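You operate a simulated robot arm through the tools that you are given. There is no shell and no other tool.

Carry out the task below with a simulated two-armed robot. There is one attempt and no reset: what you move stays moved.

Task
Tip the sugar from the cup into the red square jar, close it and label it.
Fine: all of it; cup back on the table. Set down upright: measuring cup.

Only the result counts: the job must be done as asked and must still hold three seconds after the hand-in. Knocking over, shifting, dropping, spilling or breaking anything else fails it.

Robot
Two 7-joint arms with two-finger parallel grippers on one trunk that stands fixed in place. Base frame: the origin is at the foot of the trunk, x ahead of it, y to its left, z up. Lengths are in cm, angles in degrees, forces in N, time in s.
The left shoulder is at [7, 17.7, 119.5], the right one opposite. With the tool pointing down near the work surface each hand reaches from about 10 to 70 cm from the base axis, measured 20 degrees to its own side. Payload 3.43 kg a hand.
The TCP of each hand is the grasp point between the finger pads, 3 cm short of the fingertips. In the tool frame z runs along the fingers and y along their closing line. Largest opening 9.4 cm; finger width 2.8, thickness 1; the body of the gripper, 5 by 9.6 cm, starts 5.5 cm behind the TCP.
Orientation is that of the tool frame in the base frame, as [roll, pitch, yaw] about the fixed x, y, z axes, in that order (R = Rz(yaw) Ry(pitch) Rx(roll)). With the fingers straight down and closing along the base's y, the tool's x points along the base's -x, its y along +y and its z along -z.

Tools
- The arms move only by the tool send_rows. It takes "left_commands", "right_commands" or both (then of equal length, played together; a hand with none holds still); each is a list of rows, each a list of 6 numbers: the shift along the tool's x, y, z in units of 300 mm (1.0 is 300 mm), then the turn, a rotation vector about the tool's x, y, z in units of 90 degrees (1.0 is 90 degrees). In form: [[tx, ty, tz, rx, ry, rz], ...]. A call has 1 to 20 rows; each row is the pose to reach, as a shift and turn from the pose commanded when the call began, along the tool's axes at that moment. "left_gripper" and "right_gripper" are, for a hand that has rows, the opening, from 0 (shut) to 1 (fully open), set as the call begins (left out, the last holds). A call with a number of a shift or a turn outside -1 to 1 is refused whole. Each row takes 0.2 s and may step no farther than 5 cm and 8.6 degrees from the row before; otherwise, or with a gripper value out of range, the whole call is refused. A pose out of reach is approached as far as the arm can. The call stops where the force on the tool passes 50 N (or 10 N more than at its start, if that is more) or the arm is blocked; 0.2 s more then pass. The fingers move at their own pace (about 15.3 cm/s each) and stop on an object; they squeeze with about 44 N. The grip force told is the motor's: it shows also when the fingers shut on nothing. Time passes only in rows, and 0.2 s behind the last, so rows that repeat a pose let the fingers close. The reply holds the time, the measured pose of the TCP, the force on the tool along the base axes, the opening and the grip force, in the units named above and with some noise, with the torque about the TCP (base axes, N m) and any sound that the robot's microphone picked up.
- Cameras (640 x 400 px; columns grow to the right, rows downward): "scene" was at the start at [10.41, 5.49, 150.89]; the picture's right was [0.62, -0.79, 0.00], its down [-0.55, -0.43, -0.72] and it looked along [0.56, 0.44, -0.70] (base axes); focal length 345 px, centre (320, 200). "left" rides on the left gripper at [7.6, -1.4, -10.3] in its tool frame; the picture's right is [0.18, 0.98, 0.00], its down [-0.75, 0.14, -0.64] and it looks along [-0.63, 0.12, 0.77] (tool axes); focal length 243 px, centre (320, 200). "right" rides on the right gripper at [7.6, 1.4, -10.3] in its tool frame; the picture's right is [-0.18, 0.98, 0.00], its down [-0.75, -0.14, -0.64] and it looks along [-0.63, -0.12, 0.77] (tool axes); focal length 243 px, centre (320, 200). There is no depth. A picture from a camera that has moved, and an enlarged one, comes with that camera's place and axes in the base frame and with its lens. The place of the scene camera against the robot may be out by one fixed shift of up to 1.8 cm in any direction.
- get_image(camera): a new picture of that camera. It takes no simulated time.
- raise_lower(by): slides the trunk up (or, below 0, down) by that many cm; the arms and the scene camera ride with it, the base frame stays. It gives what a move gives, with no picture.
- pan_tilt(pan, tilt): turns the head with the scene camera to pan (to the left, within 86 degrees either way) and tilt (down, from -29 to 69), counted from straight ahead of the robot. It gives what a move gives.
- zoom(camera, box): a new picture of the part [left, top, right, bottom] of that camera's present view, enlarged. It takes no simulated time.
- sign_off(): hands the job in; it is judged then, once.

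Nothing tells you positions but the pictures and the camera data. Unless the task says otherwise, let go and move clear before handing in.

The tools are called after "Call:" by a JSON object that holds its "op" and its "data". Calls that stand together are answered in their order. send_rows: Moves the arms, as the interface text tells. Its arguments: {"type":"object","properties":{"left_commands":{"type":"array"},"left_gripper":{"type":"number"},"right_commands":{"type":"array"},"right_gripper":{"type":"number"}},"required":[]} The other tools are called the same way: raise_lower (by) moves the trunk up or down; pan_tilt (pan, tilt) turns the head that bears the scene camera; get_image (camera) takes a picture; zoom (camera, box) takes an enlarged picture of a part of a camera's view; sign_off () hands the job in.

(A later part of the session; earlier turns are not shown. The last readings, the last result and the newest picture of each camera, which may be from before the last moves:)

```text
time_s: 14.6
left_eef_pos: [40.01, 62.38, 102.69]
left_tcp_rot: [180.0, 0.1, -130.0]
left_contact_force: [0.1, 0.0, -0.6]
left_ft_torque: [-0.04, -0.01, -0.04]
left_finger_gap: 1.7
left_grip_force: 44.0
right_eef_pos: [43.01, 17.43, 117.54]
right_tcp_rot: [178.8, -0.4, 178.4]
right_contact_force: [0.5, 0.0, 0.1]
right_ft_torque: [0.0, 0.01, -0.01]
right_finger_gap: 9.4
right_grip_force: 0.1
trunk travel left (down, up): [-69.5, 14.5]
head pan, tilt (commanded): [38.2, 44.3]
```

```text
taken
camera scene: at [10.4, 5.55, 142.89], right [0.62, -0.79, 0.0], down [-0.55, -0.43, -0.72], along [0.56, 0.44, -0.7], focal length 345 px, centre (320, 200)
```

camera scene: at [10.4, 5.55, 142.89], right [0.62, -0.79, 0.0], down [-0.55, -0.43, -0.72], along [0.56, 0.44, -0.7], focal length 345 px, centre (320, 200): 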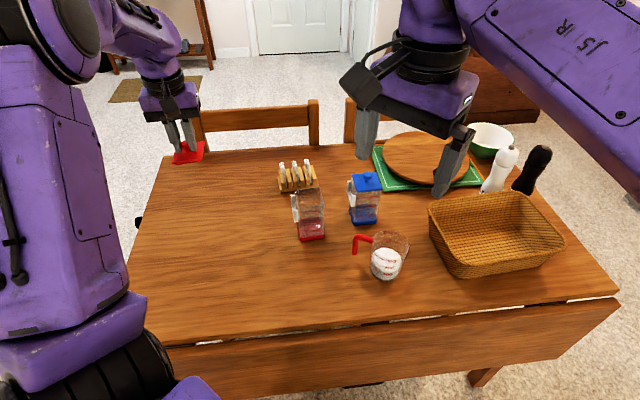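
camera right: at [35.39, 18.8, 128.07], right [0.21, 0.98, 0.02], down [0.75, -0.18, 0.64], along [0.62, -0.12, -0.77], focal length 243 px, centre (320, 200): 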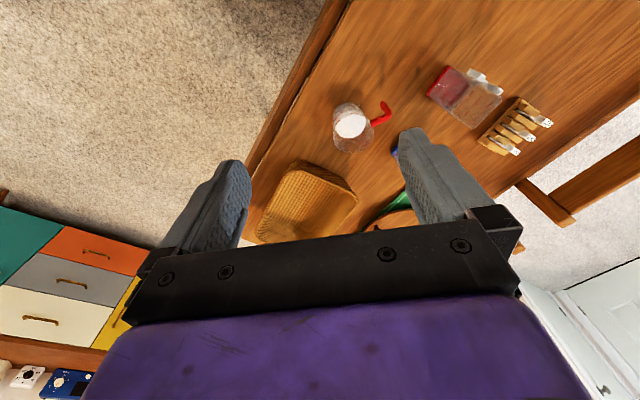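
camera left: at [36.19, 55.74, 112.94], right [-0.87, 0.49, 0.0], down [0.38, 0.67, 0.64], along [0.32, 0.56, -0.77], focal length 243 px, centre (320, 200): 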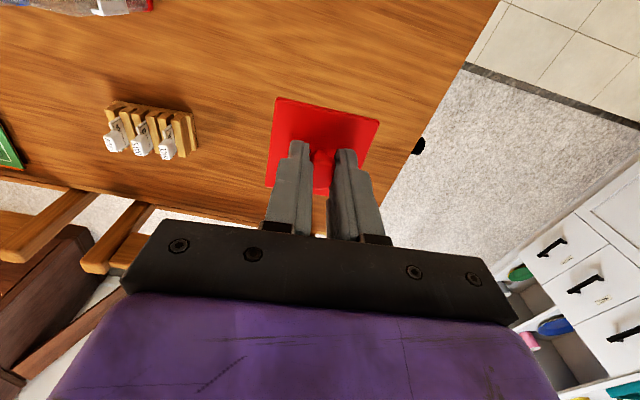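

The right arm is settled at its limit with the tool pointing down there; with a sideways hand the wrist stays nearer, so it should work. The left finger gap drifted from 1.52 to 1.70, so I'll check the lid in the grip.

Call:
{"op": "zoom", "data": {"camera": "left", "box": [230, 70, 410, 240]}}

Call:
{"op": "zoom", "data": {"camera": "scene", "box": [140, 80, 230, 180]}}

```text
2.35 times, centred on (320, 155) of left
camera zoom: at [36.2, 55.78, 112.9], right [-0.87, 0.49, 0.0], down [0.38, 0.67, 0.64], along [0.32, 0.56, -0.77], focal length 571 px, centre (320, 306)
```

zoom: 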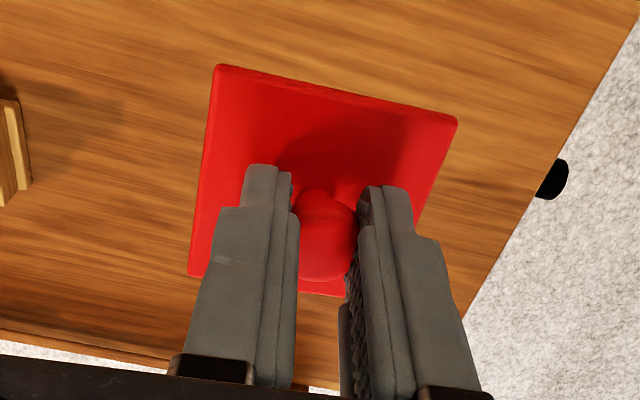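

```text
4.00 times, centred on (185, 130) of scene
camera zoom: at [10.4, 5.55, 142.89], right [0.62, -0.79, 0.0], down [-0.55, -0.43, -0.72], along [0.56, 0.44, -0.7], focal length 1379 px, centre (860, 480)
```

zoom: 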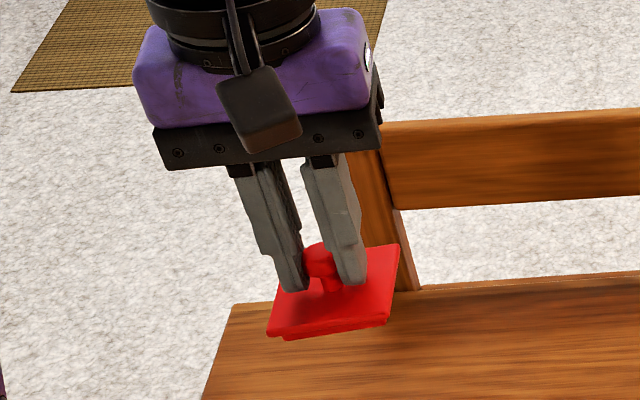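

Call:
{"op": "send_rows", "data": {"left_commands": [[0, 0, 0, 0, 0, 0], [0, 0, 0, 0, 0, 0], [0, 0, 0, 0, 0, 0], [0, 0, 0, 0, 0, 0], [0, 0, 0, 0, 0, 0]]}}

Call:
{"op": "zoom", "data": {"camera": "scene", "box": [165, 110, 215, 175]}}

Call:
{"op": "zoom", "data": {"camera": "left", "box": [230, 70, 410, 240]}}

```text
time_s: 15.8
left_eef_pos: [39.96, 62.53, 102.65]
left_tcp_rot: [180.0, 0.0, -129.9]
left_contact_force: [0.8, 0.4, -0.5]
left_ft_torque: [0.0, 0.02, 0.02]
left_finger_gap: 1.7
left_grip_force: 44.3
right_eef_pos: [42.93, 17.54, 117.43]
right_tcp_rot: [178.8, -0.3, 178.4]
right_contact_force: [-0.6, 0.1, -0.4]
right_ft_torque: [0.03, 0.03, 0.01]
right_finger_gap: 9.42
right_grip_force: 0.1
trunk travel left (down, up): [-69.5, 14.5]
head pan, tilt (commanded): [38.2, 44.3]
```

```text
6.15 times, centred on (190, 142) of scene
camera zoom: at [10.41, 5.51, 142.89], right [0.62, -0.79, 0.0], down [-0.55, -0.43, -0.72], along [0.56, 0.44, -0.7], focal length 2122 px, centre (1120, 554)
```

zoom: 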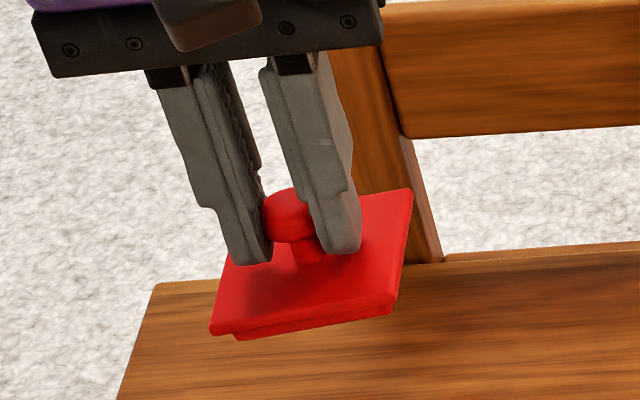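

```text
2.35 times, centred on (320, 155) of left
camera zoom: at [36.21, 55.75, 112.92], right [-0.87, 0.49, 0.0], down [0.38, 0.67, 0.64], along [0.32, 0.56, -0.77], focal length 571 px, centre (320, 306)
```

zoom: 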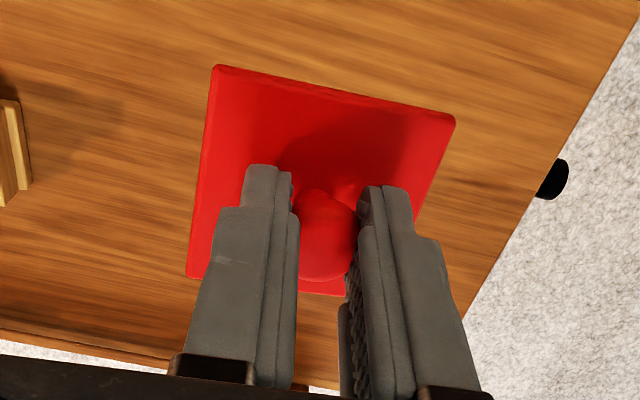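

The knob is a mushroom cap gripped near the fingertips; to be safe I'd rather set the lid down on the empty table here than hold it throughout the pour. I'll lower it and feel for contact.

Call:
{"op": "send_rows", "data": {"left_commands": [[0, 0, 0.1, 0, 0, 0], [0, 0, 0.2, 0, 0, 0], [0, 0, 0.3, 0, 0, 0], [0, 0, 0.4, 0, 0, 0], [0, 0, 0.5, 0, 0, 0], [0, 0, 0.58, 0, 0, 0], [0, 0, 0.64, 0, 0, 0], [0, 0, 0.67, 0, 0, 0], [0, 0, 0.67, 0, 0, 0]]}}

Call:
{"op": "zoom", "data": {"camera": "scene", "box": [165, 140, 275, 220]}}

Call:
{"op": "get_image", "data": {"camera": "left"}}

```text
time_s: 17.8
left_eef_pos: [40.17, 62.75, 82.54]
left_tcp_rot: [-179.9, 0.2, -130.0]
left_contact_force: [0.2, -0.7, -0.5]
left_ft_torque: [0.0, 0.01, 0.01]
left_finger_gap: 1.72
left_grip_force: 44.4
right_eef_pos: [42.9, 17.56, 117.57]
right_tcp_rot: [178.8, -0.5, 178.4]
right_contact_force: [0.5, 0.5, -1.0]
right_ft_torque: [-0.01, 0.02, -0.01]
right_finger_gap: 9.39
right_grip_force: 0.1
trunk travel left (down, up): [-69.5, 14.5]
head pan, tilt (commanded): [38.2, 44.3]
```

```text
5.00 times, centred on (220, 180) of scene
camera zoom: at [10.4, 5.51, 142.89], right [0.62, -0.79, 0.0], down [-0.55, -0.43, -0.72], along [0.56, 0.44, -0.7], focal length 1724 px, centre (820, 300)
```

zoom: 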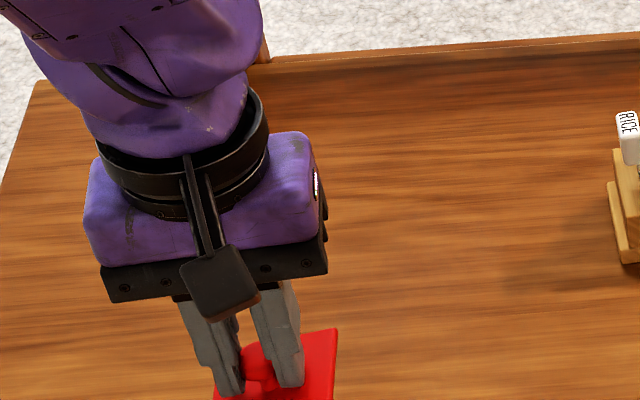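

```text
taken
camera left: at [36.35, 55.97, 92.81], right [-0.87, 0.49, 0.0], down [0.38, 0.67, 0.64], along [0.32, 0.56, -0.77], focal length 243 px, centre (320, 200)
```

left: 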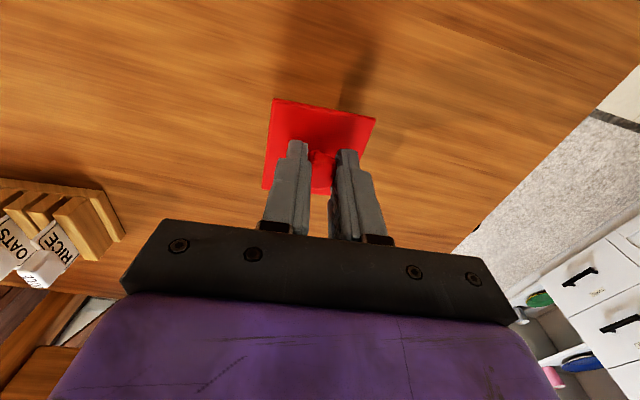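

Call:
{"op": "send_rows", "data": {"left_commands": [[0, 0, 0.01, 0, 0, 0], [0, 0, 0.02, 0, 0, 0], [0, 0, 0.03, 0, 0, 0], [0, 0, 0.04, 0, 0, 0], [0, 0, 0.05, 0, 0, 0], [0, 0, 0.05, 0, 0, 0]]}}

Call:
{"op": "zoom", "data": {"camera": "scene", "box": [190, 190, 250, 240]}}

```text
time_s: 19.2
left_eef_pos: [40.18, 62.61, 81.08]
left_tcp_rot: [-180.0, 0.0, -130.0]
left_contact_force: [0.3, -0.2, -0.1]
left_ft_torque: [-0.02, -0.01, 0.01]
left_finger_gap: 1.72
left_grip_force: 43.7
right_eef_pos: [42.96, 17.5, 117.59]
right_tcp_rot: [178.8, -0.4, 178.4]
right_contact_force: [0.1, -1.1, 0.7]
right_ft_torque: [-0.04, -0.01, -0.02]
right_finger_gap: 9.42
right_grip_force: 0.1
trunk travel left (down, up): [-69.5, 14.5]
head pan, tilt (commanded): [38.2, 44.3]
```

```text
8.00 times, centred on (220, 215) of scene
camera zoom: at [10.41, 5.51, 142.89], right [0.62, -0.79, 0.0], down [-0.55, -0.43, -0.72], along [0.56, 0.44, -0.7], focal length 2758 px, centre (1120, 80)
```

zoom: 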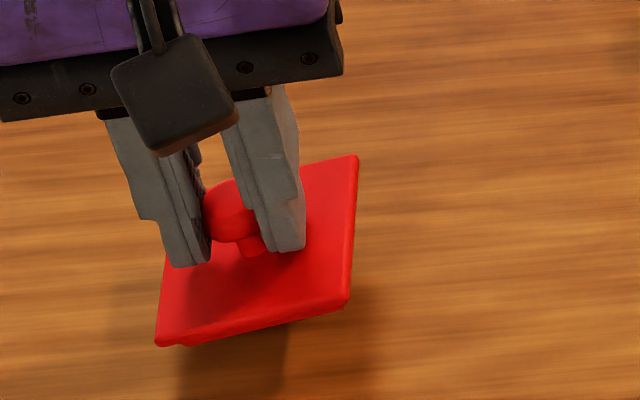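

Call:
{"op": "send_rows", "data": {"left_commands": [[0, 0, 0.005, 0, 0, 0], [0, 0, 0.01, 0, 0, 0], [0, 0, 0.015, 0, 0, 0], [0, 0, 0.015, 0, 0, 0]]}}

```text
time_s: 20.2
left_eef_pos: [40.16, 62.6, 80.66]
left_tcp_rot: [-180.0, 0.1, -130.0]
left_contact_force: [0.1, -0.9, -1.2]
left_ft_torque: [0.01, -0.05, 0.01]
left_finger_gap: 1.65
left_grip_force: 44.2
right_eef_pos: [42.94, 17.47, 117.59]
right_tcp_rot: [178.7, -0.4, 178.4]
right_contact_force: [-1.0, -0.4, 0.0]
right_ft_torque: [0.0, 0.03, 0.02]
right_finger_gap: 9.39
right_grip_force: 0.1
trunk travel left (down, up): [-69.5, 14.5]
head pan, tilt (commanded): [38.2, 44.3]
```

Call:
{"op": "send_rows", "data": {"left_commands": [[0, 0, 0.004, 0, 0, 0], [0, 0, 0.008, 0, 0, 0], [0, 0, 0.008, 0, 0, 0]]}}

Call:
{"op": "zoom", "data": {"camera": "scene", "box": [190, 190, 250, 240]}}

Call:
{"op": "zoom", "data": {"camera": "left", "box": [230, 70, 410, 240]}}

```text
time_s: 21.0
left_eef_pos: [40.28, 62.63, 80.36]
left_tcp_rot: [-180.0, -0.1, -130.1]
left_contact_force: [0.3, -0.2, 0.1]
left_ft_torque: [0.02, 0.01, 0.0]
left_finger_gap: 1.66
left_grip_force: 43.9
right_eef_pos: [42.86, 17.48, 117.58]
right_tcp_rot: [178.8, -0.5, 178.5]
right_contact_force: [-0.2, 0.2, 0.6]
right_ft_torque: [-0.02, -0.03, -0.02]
right_finger_gap: 9.42
right_grip_force: 0.0
trunk travel left (down, up): [-69.5, 14.5]
head pan, tilt (commanded): [38.2, 44.3]
```

```text
8.00 times, centred on (220, 215) of scene
camera zoom: at [10.41, 5.51, 142.89], right [0.62, -0.79, 0.0], down [-0.55, -0.43, -0.72], along [0.56, 0.44, -0.7], focal length 2758 px, centre (1120, 80)
```

zoom: 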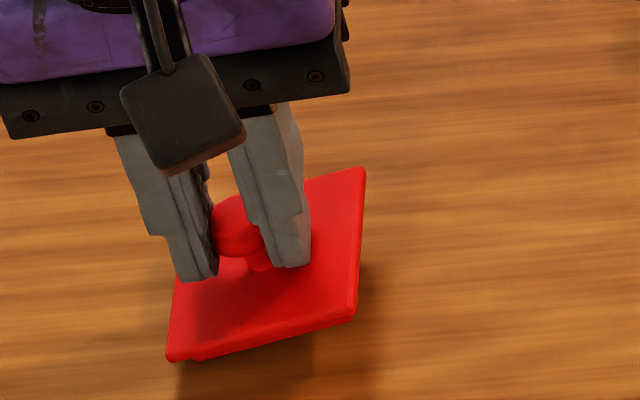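

```text
2.35 times, centred on (320, 155) of left
camera zoom: at [36.4, 55.96, 90.61], right [-0.87, 0.49, 0.0], down [0.38, 0.67, 0.64], along [0.32, 0.56, -0.77], focal length 571 px, centre (320, 306)
```

zoom: 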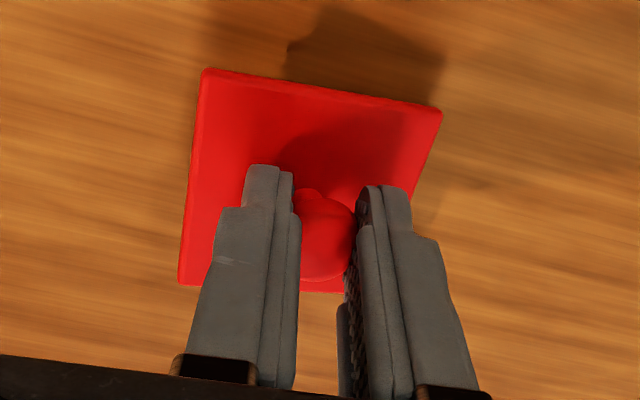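

Call:
{"op": "send_rows", "data": {"left_commands": [[0, 0, 0.004, 0, 0, 0], [0, 0, 0.008, 0, 0, 0], [0, 0, 0.012, 0, 0, 0], [0, 0, 0.012, 0, 0, 0]]}}

Call:
{"op": "zoom", "data": {"camera": "scene", "box": [190, 190, 250, 240]}}

Call:
{"op": "zoom", "data": {"camera": "left", "box": [230, 70, 410, 240]}}

```text
time_s: 22.0
left_eef_pos: [40.14, 62.56, 80.1]
left_tcp_rot: [-179.9, 0.2, -130.1]
left_contact_force: [1.9, 0.0, 8.2]
left_ft_torque: [0.01, 0.11, 0.0]
left_finger_gap: 1.69
left_grip_force: 44.1
right_eef_pos: [42.83, 17.48, 117.51]
right_tcp_rot: [178.7, -0.5, 178.4]
right_contact_force: [0.5, -0.4, -0.1]
right_ft_torque: [0.01, -0.02, 0.01]
right_finger_gap: 9.39
right_grip_force: 0.0
trunk travel left (down, up): [-69.5, 14.5]
head pan, tilt (commanded): [38.2, 44.3]
```

```text
8.00 times, centred on (220, 215) of scene
camera zoom: at [10.35, 5.39, 142.91], right [0.62, -0.79, 0.0], down [-0.55, -0.43, -0.72], along [0.56, 0.44, -0.7], focal length 2758 px, centre (1120, 80)
```

zoom: 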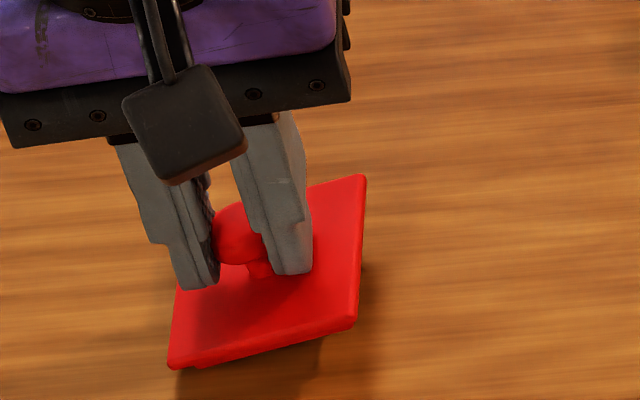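

```text
2.35 times, centred on (320, 155) of left
camera zoom: at [36.33, 55.87, 90.36], right [-0.87, 0.49, 0.0], down [0.38, 0.67, 0.64], along [0.32, 0.56, -0.77], focal length 571 px, centre (320, 306)
```

zoom: 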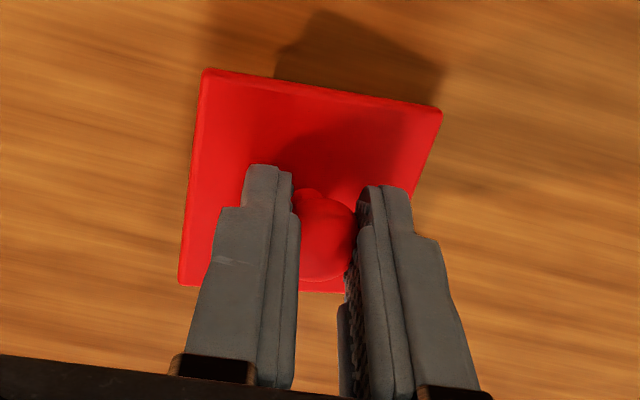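

Contact: 8 N upward at TCP z ≈ 80.1. I'll press another 1.5 mm so the lid levels itself on the table, then release.

Call:
{"op": "send_rows", "data": {"left_commands": [[0, 0, 0.003, 0, 0, 0], [0, 0, 0.006, 0, 0, 0], [0, 0, 0.006, 0, 0, 0]]}}

Call:
{"op": "zoom", "data": {"camera": "scene", "box": [190, 190, 250, 240]}}

```text
time_s: 22.8
left_eef_pos: [40.12, 62.66, 80.01]
left_tcp_rot: [180.0, 0.2, -130.0]
left_contact_force: [3.0, -0.1, 15.6]
left_ft_torque: [-0.02, 0.28, -0.06]
left_finger_gap: 1.7
left_grip_force: 44.1
right_eef_pos: [42.78, 17.26, 117.63]
right_tcp_rot: [178.8, -0.4, 178.4]
right_contact_force: [0.7, 0.1, -0.7]
right_ft_torque: [0.02, -0.03, 0.02]
right_finger_gap: 9.39
right_grip_force: 0.1
trunk travel left (down, up): [-69.5, 14.5]
head pan, tilt (commanded): [38.2, 44.3]
```

```text
8.00 times, centred on (220, 215) of scene
camera zoom: at [10.29, 5.25, 142.92], right [0.62, -0.79, 0.0], down [-0.55, -0.43, -0.72], along [0.56, 0.44, -0.7], focal length 2758 px, centre (1120, 80)
```

zoom: 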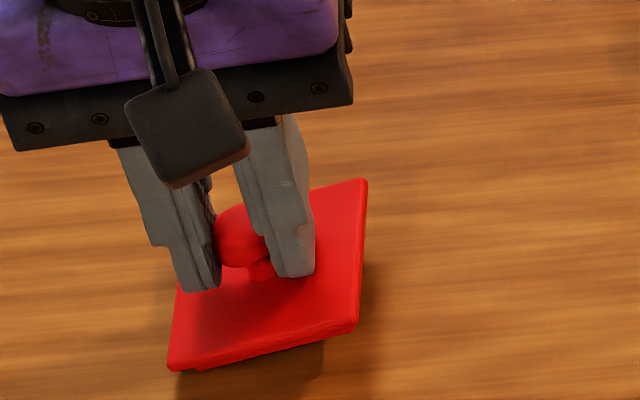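

The lid is pressed down with 16 N with one edge a millimetre or two proud. I'll release here — it will settle flat — and open the fingers just enough to clear the knob.

Call:
{"op": "send_rows", "data": {"left_commands": [[0, 0, -0.003, 0, 0, 0], [0, 0, -0.003, 0, 0, 0], [0, 0, -0.003, 0, 0, 0]], "left_gripper": 0.45}}

Call:
{"op": "zoom", "data": {"camera": "left", "box": [230, 70, 410, 240]}}

Call:
{"op": "zoom", "data": {"camera": "scene", "box": [190, 190, 250, 240]}}

```text
time_s: 23.6
left_eef_pos: [40.15, 62.62, 79.85]
left_tcp_rot: [-179.9, 0.1, -130.0]
left_contact_force: [0.6, 1.0, 0.2]
left_ft_torque: [0.0, -0.02, 0.0]
left_finger_gap: 4.24
left_grip_force: 0.0
right_eef_pos: [42.86, 17.49, 117.51]
right_tcp_rot: [178.8, -0.4, 178.4]
right_contact_force: [0.6, 0.0, -0.4]
right_ft_torque: [-0.05, -0.01, 0.0]
right_finger_gap: 9.38
right_grip_force: 0.0
trunk travel left (down, up): [-69.5, 14.5]
head pan, tilt (commanded): [38.2, 44.3]
```

```text
2.35 times, centred on (320, 155) of left
camera zoom: at [36.37, 56.0, 90.16], right [-0.87, 0.49, 0.0], down [0.38, 0.67, 0.64], along [0.32, 0.56, -0.77], focal length 571 px, centre (320, 306)
```

zoom: 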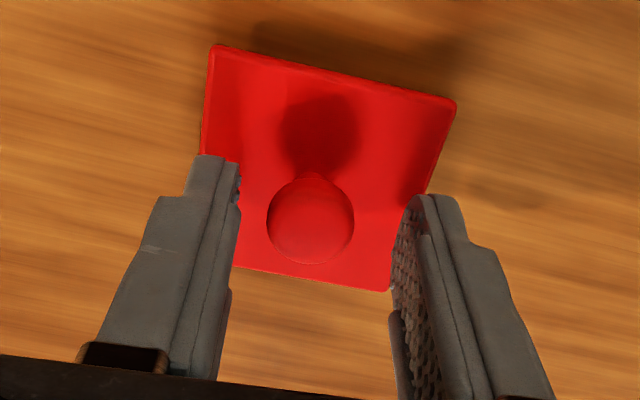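

```text
8.00 times, centred on (220, 215) of scene
camera zoom: at [10.43, 5.58, 142.88], right [0.62, -0.79, 0.0], down [-0.55, -0.43, -0.72], along [0.56, 0.44, -0.7], focal length 2758 px, centre (1120, 80)
```

zoom: 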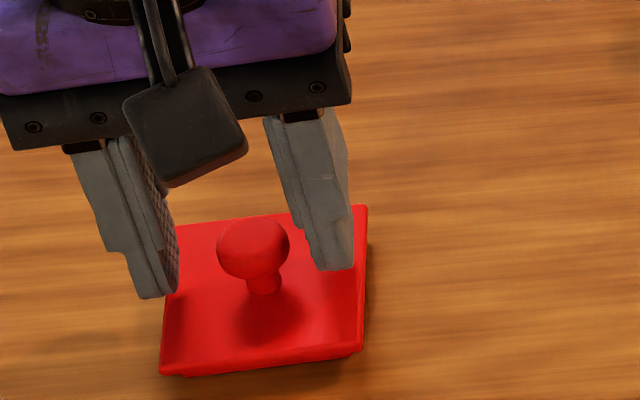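

The lid rests flat on the table at about (40.1, 62.3). Now I'll raise the left hand well clear above it, then rehearse the right arm's sideways orientation in free space.

Call:
{"op": "send_rows", "data": {"left_commands": [[0, 0, -0.03, 0, 0, 0], [0, 0, -0.1, 0, 0, 0], [0, 0, -0.2, 0, 0, 0], [0, 0, -0.3, 0, 0, 0], [0, 0, -0.42, 0, 0, 0], [0, 0, -0.54, 0, 0, 0], [0, 0, -0.66, 0, 0, 0], [0, 0, -0.66, 0, 0, 0]]}}

Call:
{"op": "get_image", "data": {"camera": "left"}}

Call:
{"op": "get_image", "data": {"camera": "scene"}}

```text
time_s: 25.4
left_eef_pos: [40.12, 62.74, 99.86]
left_tcp_rot: [180.0, 0.0, -129.9]
left_contact_force: [0.3, 0.2, -0.3]
left_ft_torque: [-0.03, -0.04, 0.03]
left_finger_gap: 4.24
left_grip_force: 0.0
right_eef_pos: [42.85, 17.62, 117.41]
right_tcp_rot: [178.7, -0.4, 178.5]
right_contact_force: [-0.1, -0.7, 1.1]
right_ft_torque: [0.02, 0.01, 0.02]
right_finger_gap: 9.4
right_grip_force: 0.1
trunk travel left (down, up): [-69.5, 14.5]
head pan, tilt (commanded): [38.2, 44.3]
```

```text
taken
camera left: at [36.33, 56.03, 110.05], right [-0.87, 0.49, 0.0], down [0.38, 0.67, 0.64], along [0.32, 0.56, -0.77], focal length 243 px, centre (320, 200)
```

left: 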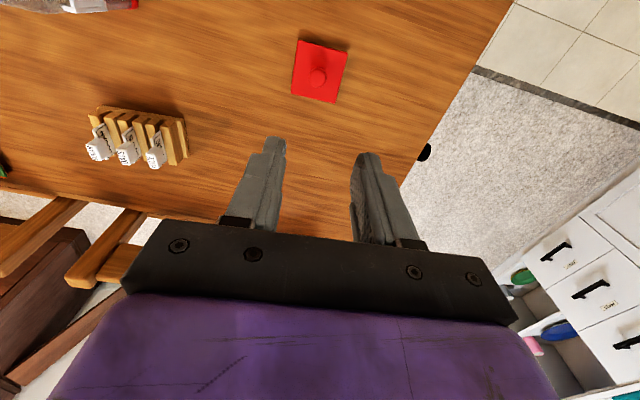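

```text
taken
camera scene: at [10.44, 5.57, 142.89], right [0.62, -0.79, 0.0], down [-0.55, -0.43, -0.72], along [0.56, 0.44, -0.7], focal length 345 px, centre (320, 200)
```

scene: 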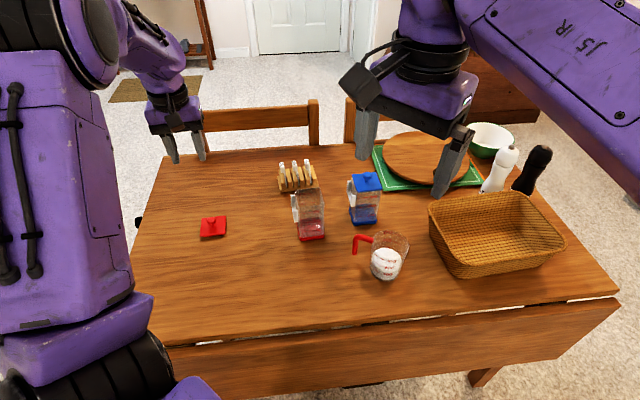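

The lid's knob is at about (40.15, 62.3). The cup centre is near (55.9, 21.7), rim z ≈ 85.2, diameter ≈ 7.7, with its handle pointing at about 108°. Now I'll swing the right hand, high in free space, to a sideways grasp orientation (pointing 75°, 15° downward, camera on top) to test reach.

Call:
{"op": "send_rows", "data": {"right_commands": [[-0.0187, 0.0139, 0.0199, -0.0499, 0.0383, 0.0651], [-0.0373, 0.0277, 0.0399, -0.0997, 0.0765, 0.1301], [-0.056, 0.0416, 0.0598, -0.1496, 0.1148, 0.1952], [-0.0747, 0.0555, 0.0797, -0.1995, 0.1531, 0.2603], [-0.0933, 0.0693, 0.0997, -0.2493, 0.1913, 0.3253], [-0.112, 0.0832, 0.1196, -0.2992, 0.2296, 0.3904], [-0.1307, 0.0971, 0.1395, -0.3491, 0.2679, 0.4555], [-0.1493, 0.1109, 0.1595, -0.3989, 0.3061, 0.5205], [-0.168, 0.1248, 0.1794, -0.4488, 0.3444, 0.5856], [-0.1867, 0.1387, 0.1993, -0.4987, 0.3827, 0.6507], [-0.2053, 0.1525, 0.2193, -0.5485, 0.4209, 0.7157], [-0.224, 0.1664, 0.2392, -0.5984, 0.4592, 0.7808], [-0.2427, 0.1803, 0.2591, -0.6483, 0.4975, 0.8459], [-0.2613, 0.1941, 0.2791, -0.6981, 0.5357, 0.9109], [-0.28, 0.208, 0.299, -0.748, 0.574, 0.976], [-0.28, 0.208, 0.299, -0.748, 0.574, 0.976]]}}

Call:
{"op": "get_image", "data": {"camera": "scene"}}

Call:
{"op": "get_image", "data": {"camera": "right"}}

```text
time_s: 28.8
left_eef_pos: [40.13, 62.74, 99.83]
left_tcp_rot: [-179.9, 0.0, -130.0]
left_contact_force: [0.6, -0.1, -0.1]
left_ft_torque: [-0.01, -0.01, 0.0]
left_finger_gap: 4.23
left_grip_force: 0.2
right_eef_pos: [49.98, 24.94, 107.88]
right_tcp_rot: [-180.0, -75.1, 75.0]
right_contact_force: [-0.5, 0.2, 0.2]
right_ft_torque: [0.03, -0.02, -0.01]
right_finger_gap: 9.41
right_grip_force: 0.1
trunk travel left (down, up): [-69.5, 14.5]
head pan, tilt (commanded): [38.2, 44.3]
```

```text
taken
camera scene: at [10.41, 5.5, 142.89], right [0.62, -0.79, 0.0], down [-0.55, -0.43, -0.72], along [0.56, 0.44, -0.7], focal length 345 px, centre (320, 200)
```

scene: 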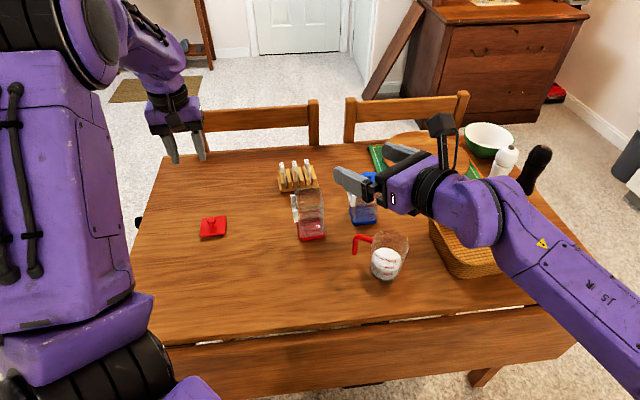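

```text
taken
camera right: at [49.21, 16.87, 118.01], right [0.94, -0.3, -0.18], down [-0.35, -0.75, -0.56], along [0.03, 0.59, -0.81], focal length 243 px, centre (320, 200)
```

right: 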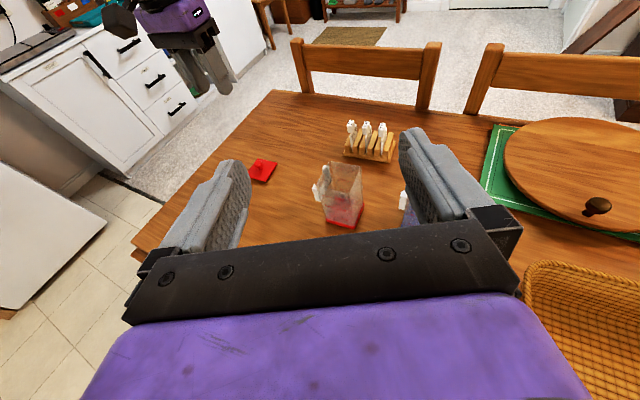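

The sideways pose is reached exactly, and the top camera gives a great view. Now I'll rehearse the pour roll in free space: first +90°.

Call:
{"op": "send_rows", "data": {"right_commands": [[0, 0, 0, 0.0216, 0, 0.0805], [0, 0, 0, 0.0431, 0, 0.161], [0, 0, 0, 0.0647, 0, 0.2415], [0, 0, 0, 0.0863, 0, 0.322], [0, 0, 0, 0.1078, 0, 0.4025], [0, 0, 0, 0.1294, 0, 0.483], [0, 0, 0, 0.151, 0, 0.5634], [0, 0, 0, 0.1725, 0, 0.6439], [0, 0, 0, 0.1941, 0, 0.7244], [0, 0, 0, 0.2157, 0, 0.8049], [0, 0, 0, 0.2372, 0, 0.8854], [0, 0, 0, 0.2588, 0, 0.9659], [0, 0, 0, 0.2588, 0, 0.9659]]}}

Call:
{"op": "get_image", "data": {"camera": "scene"}}

```text
time_s: 31.6
left_eef_pos: [40.01, 62.64, 99.73]
left_tcp_rot: [-180.0, 0.0, -130.0]
left_contact_force: [0.2, 0.1, 0.3]
left_ft_torque: [-0.04, 0.03, 0.0]
left_finger_gap: 4.23
left_grip_force: 0.0
right_eef_pos: [49.99, 25.0, 107.97]
right_tcp_rot: [-90.0, 0.0, 0.1]
right_contact_force: [0.4, 0.0, -0.7]
right_ft_torque: [-0.03, -0.01, -0.01]
right_finger_gap: 9.4
right_grip_force: 0.1
trunk travel left (down, up): [-69.5, 14.5]
head pan, tilt (commanded): [38.2, 44.3]
```

```text
taken
camera scene: at [10.41, 5.51, 142.89], right [0.62, -0.79, 0.0], down [-0.55, -0.43, -0.72], along [0.56, 0.44, -0.7], focal length 345 px, centre (320, 200)
```

scene: 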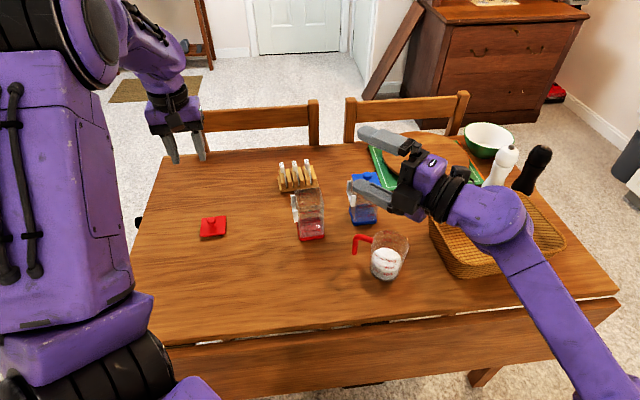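

Call:
{"op": "send_rows", "data": {"right_commands": [[0, 0, 0, 0.0216, 0, 0.0805], [0, 0, 0, 0.0431, 0, 0.161], [0, 0, 0, 0.0647, 0, 0.2415], [0, 0, 0, 0.0863, 0, 0.322], [0, 0, 0, 0.1078, 0, 0.4025], [0, 0, 0, 0.1294, 0, 0.483], [0, 0, 0, 0.151, 0, 0.5634], [0, 0, 0, 0.1725, 0, 0.6439], [0, 0, 0, 0.1725, 0, 0.6439]]}}

Call:
{"op": "get_image", "data": {"camera": "scene"}}

```text
time_s: 33.6
left_eef_pos: [40.03, 62.72, 99.84]
left_tcp_rot: [180.0, 0.0, -130.0]
left_contact_force: [0.3, -0.1, -0.1]
left_ft_torque: [-0.01, 0.01, 0.04]
left_finger_gap: 4.21
left_grip_force: 0.2
right_eef_pos: [50.05, 24.99, 107.99]
right_tcp_rot: [-65.9, 56.9, 13.2]
right_contact_force: [-0.2, -0.3, -0.2]
right_ft_torque: [-0.03, -0.02, -0.01]
right_finger_gap: 9.4
right_grip_force: 0.1
trunk travel left (down, up): [-69.5, 14.5]
head pan, tilt (commanded): [38.2, 44.3]
```

```text
taken
camera scene: at [10.42, 5.5, 142.89], right [0.62, -0.79, 0.0], down [-0.55, -0.43, -0.72], along [0.56, 0.44, -0.7], focal length 345 px, centre (320, 200)
```

scene: 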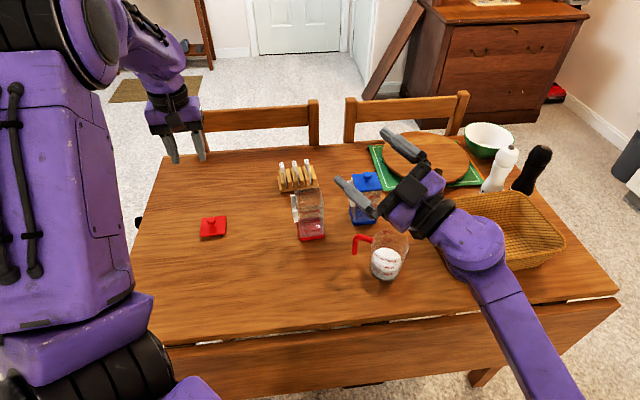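

A 150° roll works. Now I'll rehearse reach at the actual pouring location over the jar, still empty-handed and about 12 cm higher than needed.

Call:
{"op": "send_rows", "data": {"right_commands": [[0.0247, 0.0026, 0.098, 0, 0, 0], [0.0493, 0.0051, 0.196, 0, 0, 0], [0.074, 0.0077, 0.294, 0, 0, 0], [0.0987, 0.0102, 0.392, 0, 0, 0], [0.1233, 0.0128, 0.49, 0, 0, 0], [0.148, 0.0153, 0.588, 0, 0, 0], [0.148, 0.0153, 0.588, 0, 0, 0]]}}

Call:
{"op": "get_image", "data": {"camera": "scene"}}

```text
time_s: 35.2
left_eef_pos: [40.07, 62.61, 99.79]
left_tcp_rot: [-180.0, 0.0, -130.0]
left_contact_force: [0.0, 0.8, 0.2]
left_ft_torque: [0.02, 0.04, 0.0]
left_finger_gap: 4.23
left_grip_force: 0.0
right_eef_pos: [51.73, 36.09, 107.54]
right_tcp_rot: [-66.1, 56.9, 13.0]
right_contact_force: [0.1, -0.2, -0.2]
right_ft_torque: [0.01, 0.02, 0.01]
right_finger_gap: 9.41
right_grip_force: 0.0
right hand out of reach, approached as far as the arm can: row 4, 5, 6, 7
trunk travel left (down, up): [-69.5, 14.5]
head pan, tilt (commanded): [38.2, 44.3]
```

```text
taken
camera scene: at [10.39, 5.53, 142.89], right [0.62, -0.79, 0.0], down [-0.55, -0.43, -0.72], along [0.56, 0.44, -0.7], focal length 345 px, centre (320, 200)
```

scene: 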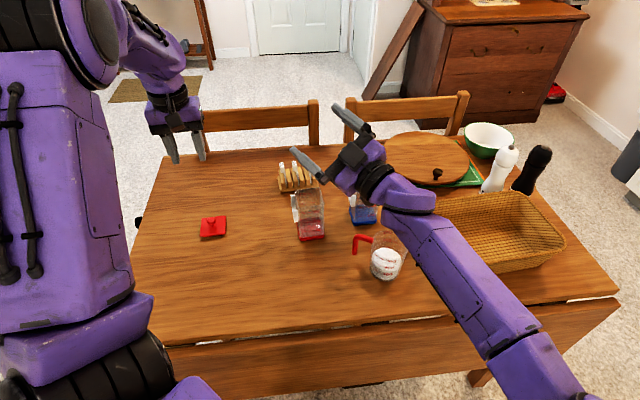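

At the full 150° roll the right arm can't reach the jar from this direction. I'll check what it can reach at 90° roll over the jar (still empty-handed and high).

Call:
{"op": "send_rows", "data": {"right_commands": [[-0.0019, 0.0285, 0.0005, -0.0216, 0, -0.0805], [-0.0038, 0.057, 0.0011, -0.0431, 0, -0.161], [-0.0057, 0.0855, 0.0016, -0.0647, 0, -0.2415], [-0.0077, 0.114, 0.0022, -0.0863, 0, -0.322], [-0.0096, 0.1425, 0.0027, -0.1078, 0, -0.4025], [-0.0115, 0.171, 0.0032, -0.1294, 0, -0.483], [-0.0134, 0.1995, 0.0038, -0.151, 0, -0.5634], [-0.0153, 0.228, 0.0043, -0.1725, 0, -0.6439], [-0.0153, 0.228, 0.0043, -0.1725, 0, -0.6439]]}}

Call:
{"op": "get_image", "data": {"camera": "scene"}}

```text
time_s: 37.2
left_eef_pos: [40.2, 62.56, 99.69]
left_tcp_rot: [180.0, 0.0, -130.0]
left_contact_force: [-0.2, 0.2, -0.3]
left_ft_torque: [0.0, -0.02, -0.01]
left_finger_gap: 4.22
left_grip_force: 0.1
right_eef_pos: [45.64, 37.67, 104.36]
right_tcp_rot: [-90.1, -0.1, 0.1]
right_contact_force: [0.3, -0.1, -0.7]
right_ft_torque: [0.02, 0.0, 0.01]
right_finger_gap: 9.4
right_grip_force: 0.0
trunk travel left (down, up): [-69.5, 14.5]
head pan, tilt (commanded): [38.2, 44.3]
```

```text
taken
camera scene: at [10.42, 5.51, 142.89], right [0.62, -0.79, 0.0], down [-0.55, -0.43, -0.72], along [0.56, 0.44, -0.7], focal length 345 px, centre (320, 200)
```

scene: 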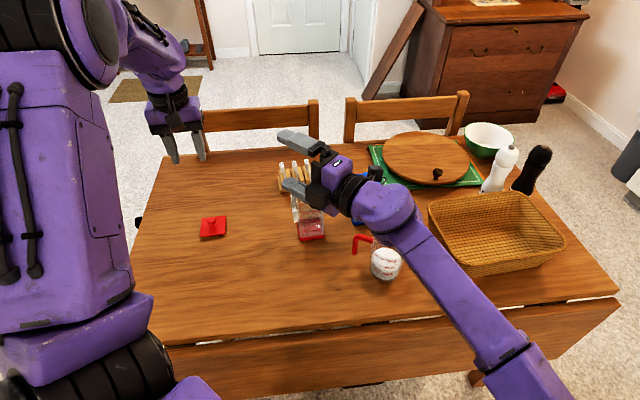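

Here the commanded pose tracks the achieved one, and 90° roll is fine at (45.6, 37.7). I'll try pushing on to the real pour location at 90° and somewhat lower.

Call:
{"op": "send_rows", "data": {"right_commands": [[0.022, 0.05, 0.055, 0, 0, 0], [0.044, 0.1, 0.11, 0, 0, 0], [0.066, 0.15, 0.165, 0, 0, 0], [0.088, 0.2, 0.22, 0, 0, 0], [0.088, 0.2, 0.22, 0, 0, 0]]}}

Call:
{"op": "get_image", "data": {"camera": "scene"}}

```text
time_s: 38.4
left_eef_pos: [40.14, 62.7, 99.81]
left_tcp_rot: [180.0, 0.1, -130.1]
left_contact_force: [0.5, 0.1, -0.1]
left_ft_torque: [0.03, 0.01, 0.03]
left_finger_gap: 4.22
left_grip_force: 0.1
right_eef_pos: [46.74, 37.91, 99.95]
right_tcp_rot: [-90.1, -0.1, 0.1]
right_contact_force: [0.9, -0.6, -0.2]
right_ft_torque: [-0.03, -0.02, 0.04]
right_finger_gap: 9.41
right_grip_force: 0.0
right hand out of reach, approached as far as the arm can: row 1, 2, 3, 4, 5
trunk travel left (down, up): [-69.5, 14.5]
head pan, tilt (commanded): [38.2, 44.3]
```

```text
taken
camera scene: at [10.37, 5.5, 142.9], right [0.62, -0.79, 0.0], down [-0.55, -0.43, -0.72], along [0.56, 0.44, -0.7], focal length 345 px, centre (320, 200)
```

scene: 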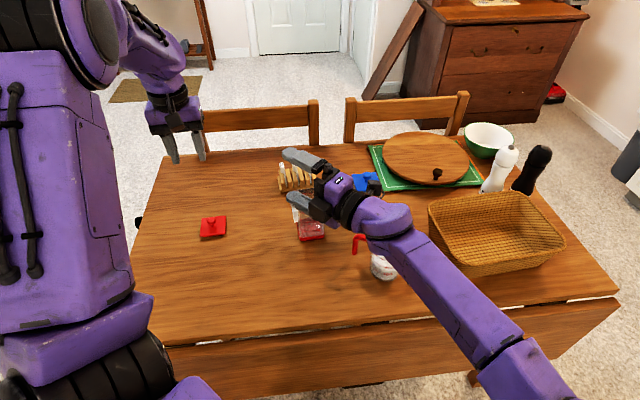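

The right arm tops out around y ≈ 38, so it can't pour into the jar. New plan: the left arm grips the cup's vertical handle rod (pointing forward, natural for it) and pours to its right, with the hand staying above and away from the jar. First I'll withdraw the right arm out of the way.

Call:
{"op": "send_rows", "data": {"right_commands": [[0, -0.03, -0.12, 0, 0, 0], [0, -0.06, -0.25, 0, 0, 0], [0, -0.1, -0.38, 0, 0, 0], [0, -0.14, -0.51, 0, 0, 0], [0, -0.17, -0.64, 0, 0, 0], [0, -0.2, -0.77, 0, 0, 0], [-0.02, -0.22, -0.9, 0, 0, 0], [-0.05, -0.24, -1.0, 0, 0, 0], [-0.05, -0.24, -1.0, 0, 0, 0]]}}

Call:
{"op": "send_rows", "data": {"right_commands": [[-0.02, -0.03, -0.1, 0, 0, 0], [-0.04, -0.06, -0.22, 0, 0, 0], [-0.06, -0.09, -0.34, 0, 0, 0], [-0.08, -0.12, -0.45, 0, 0, 0], [-0.1, -0.15, -0.55, 0, 0, 0], [-0.1, -0.15, -0.6, 0, 0, 0], [-0.1, -0.15, -0.6, 0, 0, 0]]}}

Call:
{"op": "get_image", "data": {"camera": "scene"}}

```text
time_s: 40.4
left_eef_pos: [40.13, 62.71, 99.82]
left_tcp_rot: [179.9, -0.1, -130.0]
left_contact_force: [-0.2, 0.0, -0.3]
left_ft_torque: [-0.01, -0.02, 0.0]
left_finger_gap: 4.23
left_grip_force: 0.1
right_eef_pos: [45.57, 8.36, 107.56]
right_tcp_rot: [-90.1, 0.0, 0.1]
right_contact_force: [0.2, -0.5, 0.1]
right_ft_torque: [0.01, -0.01, -0.02]
right_finger_gap: 9.4
right_grip_force: 0.1
trunk travel left (down, up): [-69.5, 14.5]
head pan, tilt (commanded): [38.2, 44.3]
```

```text
time_s: 42.0
left_eef_pos: [40.17, 62.69, 99.74]
left_tcp_rot: [-180.0, 0.0, -130.0]
left_contact_force: [-0.3, -0.2, -0.7]
left_ft_torque: [0.03, 0.01, 0.0]
left_finger_gap: 4.23
left_grip_force: 0.1
right_eef_pos: [42.59, -9.64, 112.17]
right_tcp_rot: [-90.0, 0.0, 0.0]
right_contact_force: [-0.1, -0.2, -1.0]
right_ft_torque: [0.02, -0.04, -0.02]
right_finger_gap: 9.4
right_grip_force: 0.0
trunk travel left (down, up): [-69.5, 14.5]
head pan, tilt (commanded): [38.2, 44.3]
```

```text
taken
camera scene: at [10.41, 5.51, 142.89], right [0.62, -0.79, 0.0], down [-0.55, -0.43, -0.72], along [0.56, 0.44, -0.7], focal length 345 px, centre (320, 200)
```

scene: 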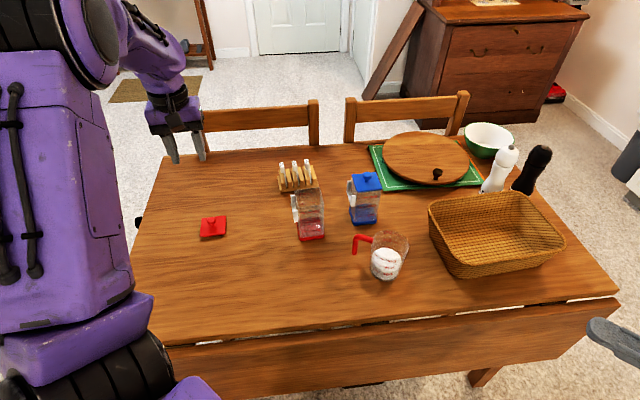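

The right arm is clear. Now I'll bring the left hand to the handle-grasp orientation (pointing 18°, 32° downward) high in free space, then rehearse the pour roll near the jar.

Call:
{"op": "send_rows", "data": {"left_commands": [[0.0199, -0.0422, -0.034, 0.018, -0.0627, 0.0324], [0.0398, -0.0843, -0.068, 0.036, -0.1254, 0.0649], [0.0597, -0.1265, -0.102, 0.0539, -0.1881, 0.0973], [0.0796, -0.1686, -0.136, 0.0719, -0.2508, 0.1297], [0.0995, -0.2108, -0.17, 0.0899, -0.3135, 0.1622], [0.1194, -0.2529, -0.204, 0.1079, -0.3762, 0.1946], [0.1393, -0.2951, -0.238, 0.1259, -0.4389, 0.227], [0.1592, -0.3372, -0.272, 0.1438, -0.5016, 0.2594], [0.1791, -0.3794, -0.306, 0.1618, -0.5643, 0.2919], [0.199, -0.4215, -0.34, 0.1798, -0.627, 0.3243], [0.199, -0.4215, -0.34, 0.1798, -0.627, 0.3243]]}}

Call:
{"op": "get_image", "data": {"camera": "scene"}}

Call:
{"op": "get_image", "data": {"camera": "left"}}

```text
time_s: 44.4
left_eef_pos: [46.04, 49.98, 109.95]
left_tcp_rot: [180.0, 58.1, -162.0]
left_contact_force: [-0.1, 0.2, -0.1]
left_ft_torque: [-0.01, -0.02, 0.02]
left_finger_gap: 4.23
left_grip_force: 0.1
right_eef_pos: [42.48, -9.74, 112.12]
right_tcp_rot: [-90.1, 0.1, 0.2]
right_contact_force: [0.1, 1.1, -0.9]
right_ft_torque: [0.01, -0.01, 0.02]
right_finger_gap: 9.41
right_grip_force: 0.1
trunk travel left (down, up): [-69.5, 14.5]
head pan, tilt (commanded): [38.2, 44.3]
```

```text
taken
camera scene: at [10.41, 5.51, 142.89], right [0.62, -0.79, 0.0], down [-0.55, -0.43, -0.72], along [0.56, 0.44, -0.7], focal length 345 px, centre (320, 200)
```

scene: 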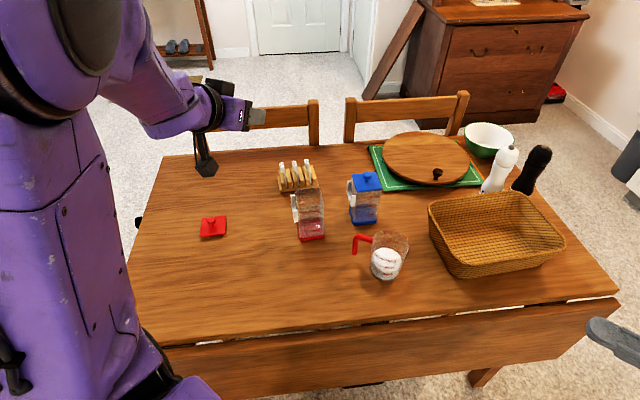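

```text
taken
camera left: at [34.35, 44.79, 108.91], right [-0.4, 0.9, -0.16], down [-0.18, 0.09, 0.98], along [0.9, 0.42, 0.13], focal length 243 px, centre (320, 200)
```

left: 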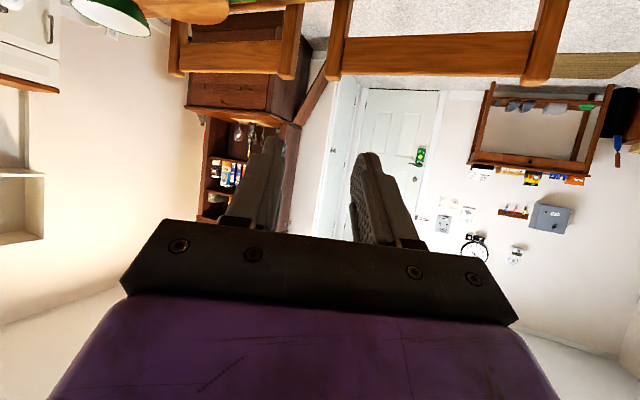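

Call:
{"op": "send_rows", "data": {"left_commands": [[0, 0, 0, -0.0442, 0, 0.0707], [0, 0, 0, -0.0883, 0, 0.1413], [0, 0, 0, -0.1325, 0, 0.212], [0, 0, 0, -0.1766, 0, 0.2827], [0, 0, 0, -0.2208, 0, 0.3533], [0, 0, 0, -0.265, 0, 0.424], [0, 0, 0, -0.3091, 0, 0.4947], [0, 0, 0, -0.3533, 0, 0.5653], [0, 0, 0, -0.3974, 0, 0.636], [0, 0, 0, -0.4416, 0, 0.7067], [0, 0, 0, -0.4857, 0, 0.7773], [0, 0, 0, -0.5299, 0, 0.848], [0, 0, 0, -0.5299, 0, 0.848]]}}

Call:
{"op": "get_image", "data": {"camera": "scene"}}

```text
time_s: 47.2
left_eef_pos: [48.57, 63.66, 120.93]
left_tcp_rot: [95.0, -0.2, 140.8]
left_contact_force: [-0.3, 0.0, -0.5]
left_ft_torque: [-0.03, 0.0, -0.01]
left_finger_gap: 4.25
left_grip_force: 0.1
left hand out of reach, approached as far as the arm can: row 6, 7, 8, 9, 10, 11, 12, 13
right_eef_pos: [42.48, -9.7, 112.17]
right_tcp_rot: [-90.0, 0.0, -0.1]
right_contact_force: [-0.1, 0.2, 0.4]
right_ft_torque: [0.01, -0.01, 0.04]
right_finger_gap: 9.39
right_grip_force: 0.1
trunk travel left (down, up): [-69.5, 14.5]
head pan, tilt (commanded): [38.2, 44.3]
```

```text
taken
camera scene: at [10.35, 5.5, 142.9], right [0.62, -0.79, 0.0], down [-0.55, -0.43, -0.72], along [0.56, 0.44, -0.7], focal length 345 px, centre (320, 200)
```

scene: 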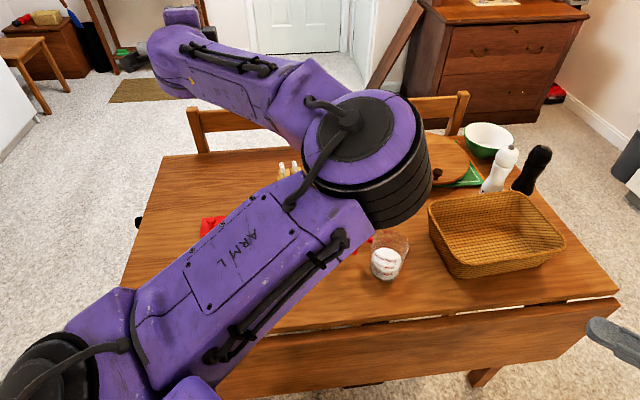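

The left arm's roll in that direction hits a limit, and the elbow swung forward (high, nothing touched). By symmetry with the right arm's behaviour, its range lies the other way, so I'll first return the left hand to its neutral pointing-down posture.

Call:
{"op": "send_rows", "data": {"left_commands": [[-0.0005, -0.0132, -0.055, 0.0754, 0.0267, -0.0294], [-0.0009, -0.0263, -0.11, 0.1509, 0.0535, -0.0589], [-0.0014, -0.0395, -0.165, 0.2263, 0.0802, -0.0883], [-0.0018, -0.0527, -0.22, 0.3017, 0.1069, -0.1177], [-0.0023, -0.0658, -0.275, 0.3772, 0.1337, -0.1471], [-0.0028, -0.079, -0.33, 0.4526, 0.1604, -0.1766], [-0.0032, -0.0922, -0.385, 0.528, 0.1871, -0.206], [-0.0037, -0.1053, -0.44, 0.6035, 0.2139, -0.2354], [-0.0041, -0.1185, -0.495, 0.6789, 0.2406, -0.2648], [-0.0046, -0.1317, -0.55, 0.7543, 0.2673, -0.2943], [-0.005, -0.1448, -0.605, 0.8298, 0.2941, -0.3237], [-0.0055, -0.158, -0.66, 0.9052, 0.3208, -0.3531], [-0.0055, -0.158, -0.66, 0.9052, 0.3208, -0.3531]]}}

Call:
{"op": "get_image", "data": {"camera": "scene"}}

```text
time_s: 50.0
left_eef_pos: [36.26, 47.54, 118.29]
left_tcp_rot: [-179.8, -0.1, -180.0]
left_contact_force: [-0.1, -0.4, -0.5]
left_ft_torque: [0.0, -0.01, 0.0]
left_finger_gap: 4.2
left_grip_force: 0.1
left hand out of reach, approached as far as the arm can: row 1, 3, 4
right_eef_pos: [42.56, -9.83, 112.1]
right_tcp_rot: [-90.1, 0.0, 0.2]
right_contact_force: [0.3, 0.9, 0.3]
right_ft_torque: [-0.01, -0.01, 0.0]
right_finger_gap: 9.41
right_grip_force: 0.0
trunk travel left (down, up): [-69.5, 14.5]
head pan, tilt (commanded): [38.2, 44.3]
```

```text
taken
camera scene: at [10.4, 5.46, 142.9], right [0.62, -0.79, 0.0], down [-0.55, -0.43, -0.72], along [0.56, 0.44, -0.7], focal length 345 px, centre (320, 200)
```

scene: 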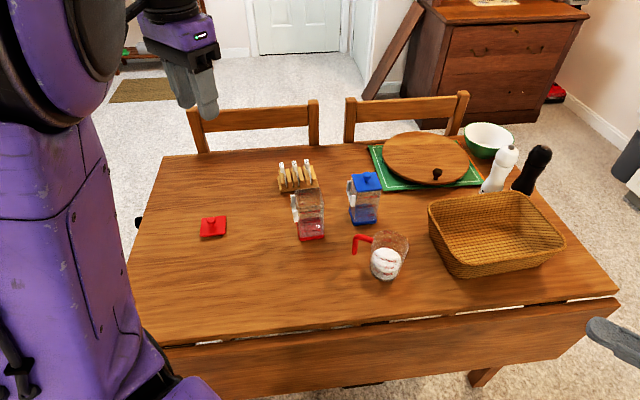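

Back in neutral with nothing disturbed. Now I'll take the left hand toward the forward-pointing, camera-right orientation via the other roll direction.

Call:
{"op": "send_rows", "data": {"left_commands": [[-0.0217, 0.0011, 0.0073, 0.0371, -0.0511, -0.0665], [-0.0433, 0.0022, 0.0147, 0.0742, -0.1022, -0.1331], [-0.065, 0.0033, 0.022, 0.1112, -0.1532, -0.1996], [-0.0867, 0.0044, 0.0293, 0.1483, -0.2043, -0.2661], [-0.1083, 0.0056, 0.0367, 0.1854, -0.2554, -0.3327], [-0.13, 0.0067, 0.044, 0.2225, -0.3065, -0.3992], [-0.1517, 0.0078, 0.0513, 0.2596, -0.3576, -0.4657], [-0.1733, 0.0089, 0.0587, 0.2966, -0.4086, -0.5322], [-0.195, 0.01, 0.066, 0.3337, -0.4597, -0.5988], [-0.2167, 0.0111, 0.0733, 0.3708, -0.5108, -0.6653], [-0.2383, 0.0122, 0.0807, 0.4079, -0.5619, -0.7318], [-0.26, 0.0133, 0.088, 0.445, -0.613, -0.7984], [-0.2817, 0.0145, 0.0953, 0.482, -0.664, -0.8649], [-0.3033, 0.0156, 0.1027, 0.5191, -0.7151, -0.9314], [-0.325, 0.0167, 0.11, 0.5562, -0.7662, -0.998], [-0.325, 0.0167, 0.11, 0.5562, -0.7662, -0.998]]}}

Call:
{"op": "get_image", "data": {"camera": "scene"}}

```text
time_s: 53.4
left_eef_pos: [45.94, 48.32, 115.04]
left_tcp_rot: [-105.2, 0.2, -72.3]
left_contact_force: [-0.4, 0.0, 0.3]
left_ft_torque: [0.02, -0.01, -0.01]
left_finger_gap: 4.23
left_grip_force: 0.1
right_eef_pos: [42.48, -9.66, 112.19]
right_tcp_rot: [-90.1, 0.0, 0.1]
right_contact_force: [0.5, -0.2, 1.0]
right_ft_torque: [0.01, -0.02, -0.03]
right_finger_gap: 9.4
right_grip_force: 0.1
trunk travel left (down, up): [-69.5, 14.5]
head pan, tilt (commanded): [38.2, 44.3]
```

```text
taken
camera scene: at [10.38, 5.48, 142.9], right [0.62, -0.79, 0.0], down [-0.55, -0.43, -0.72], along [0.56, 0.44, -0.7], focal length 345 px, centre (320, 200)
```

scene: 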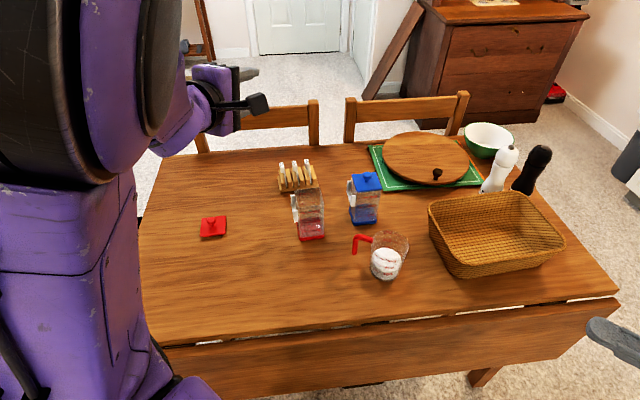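

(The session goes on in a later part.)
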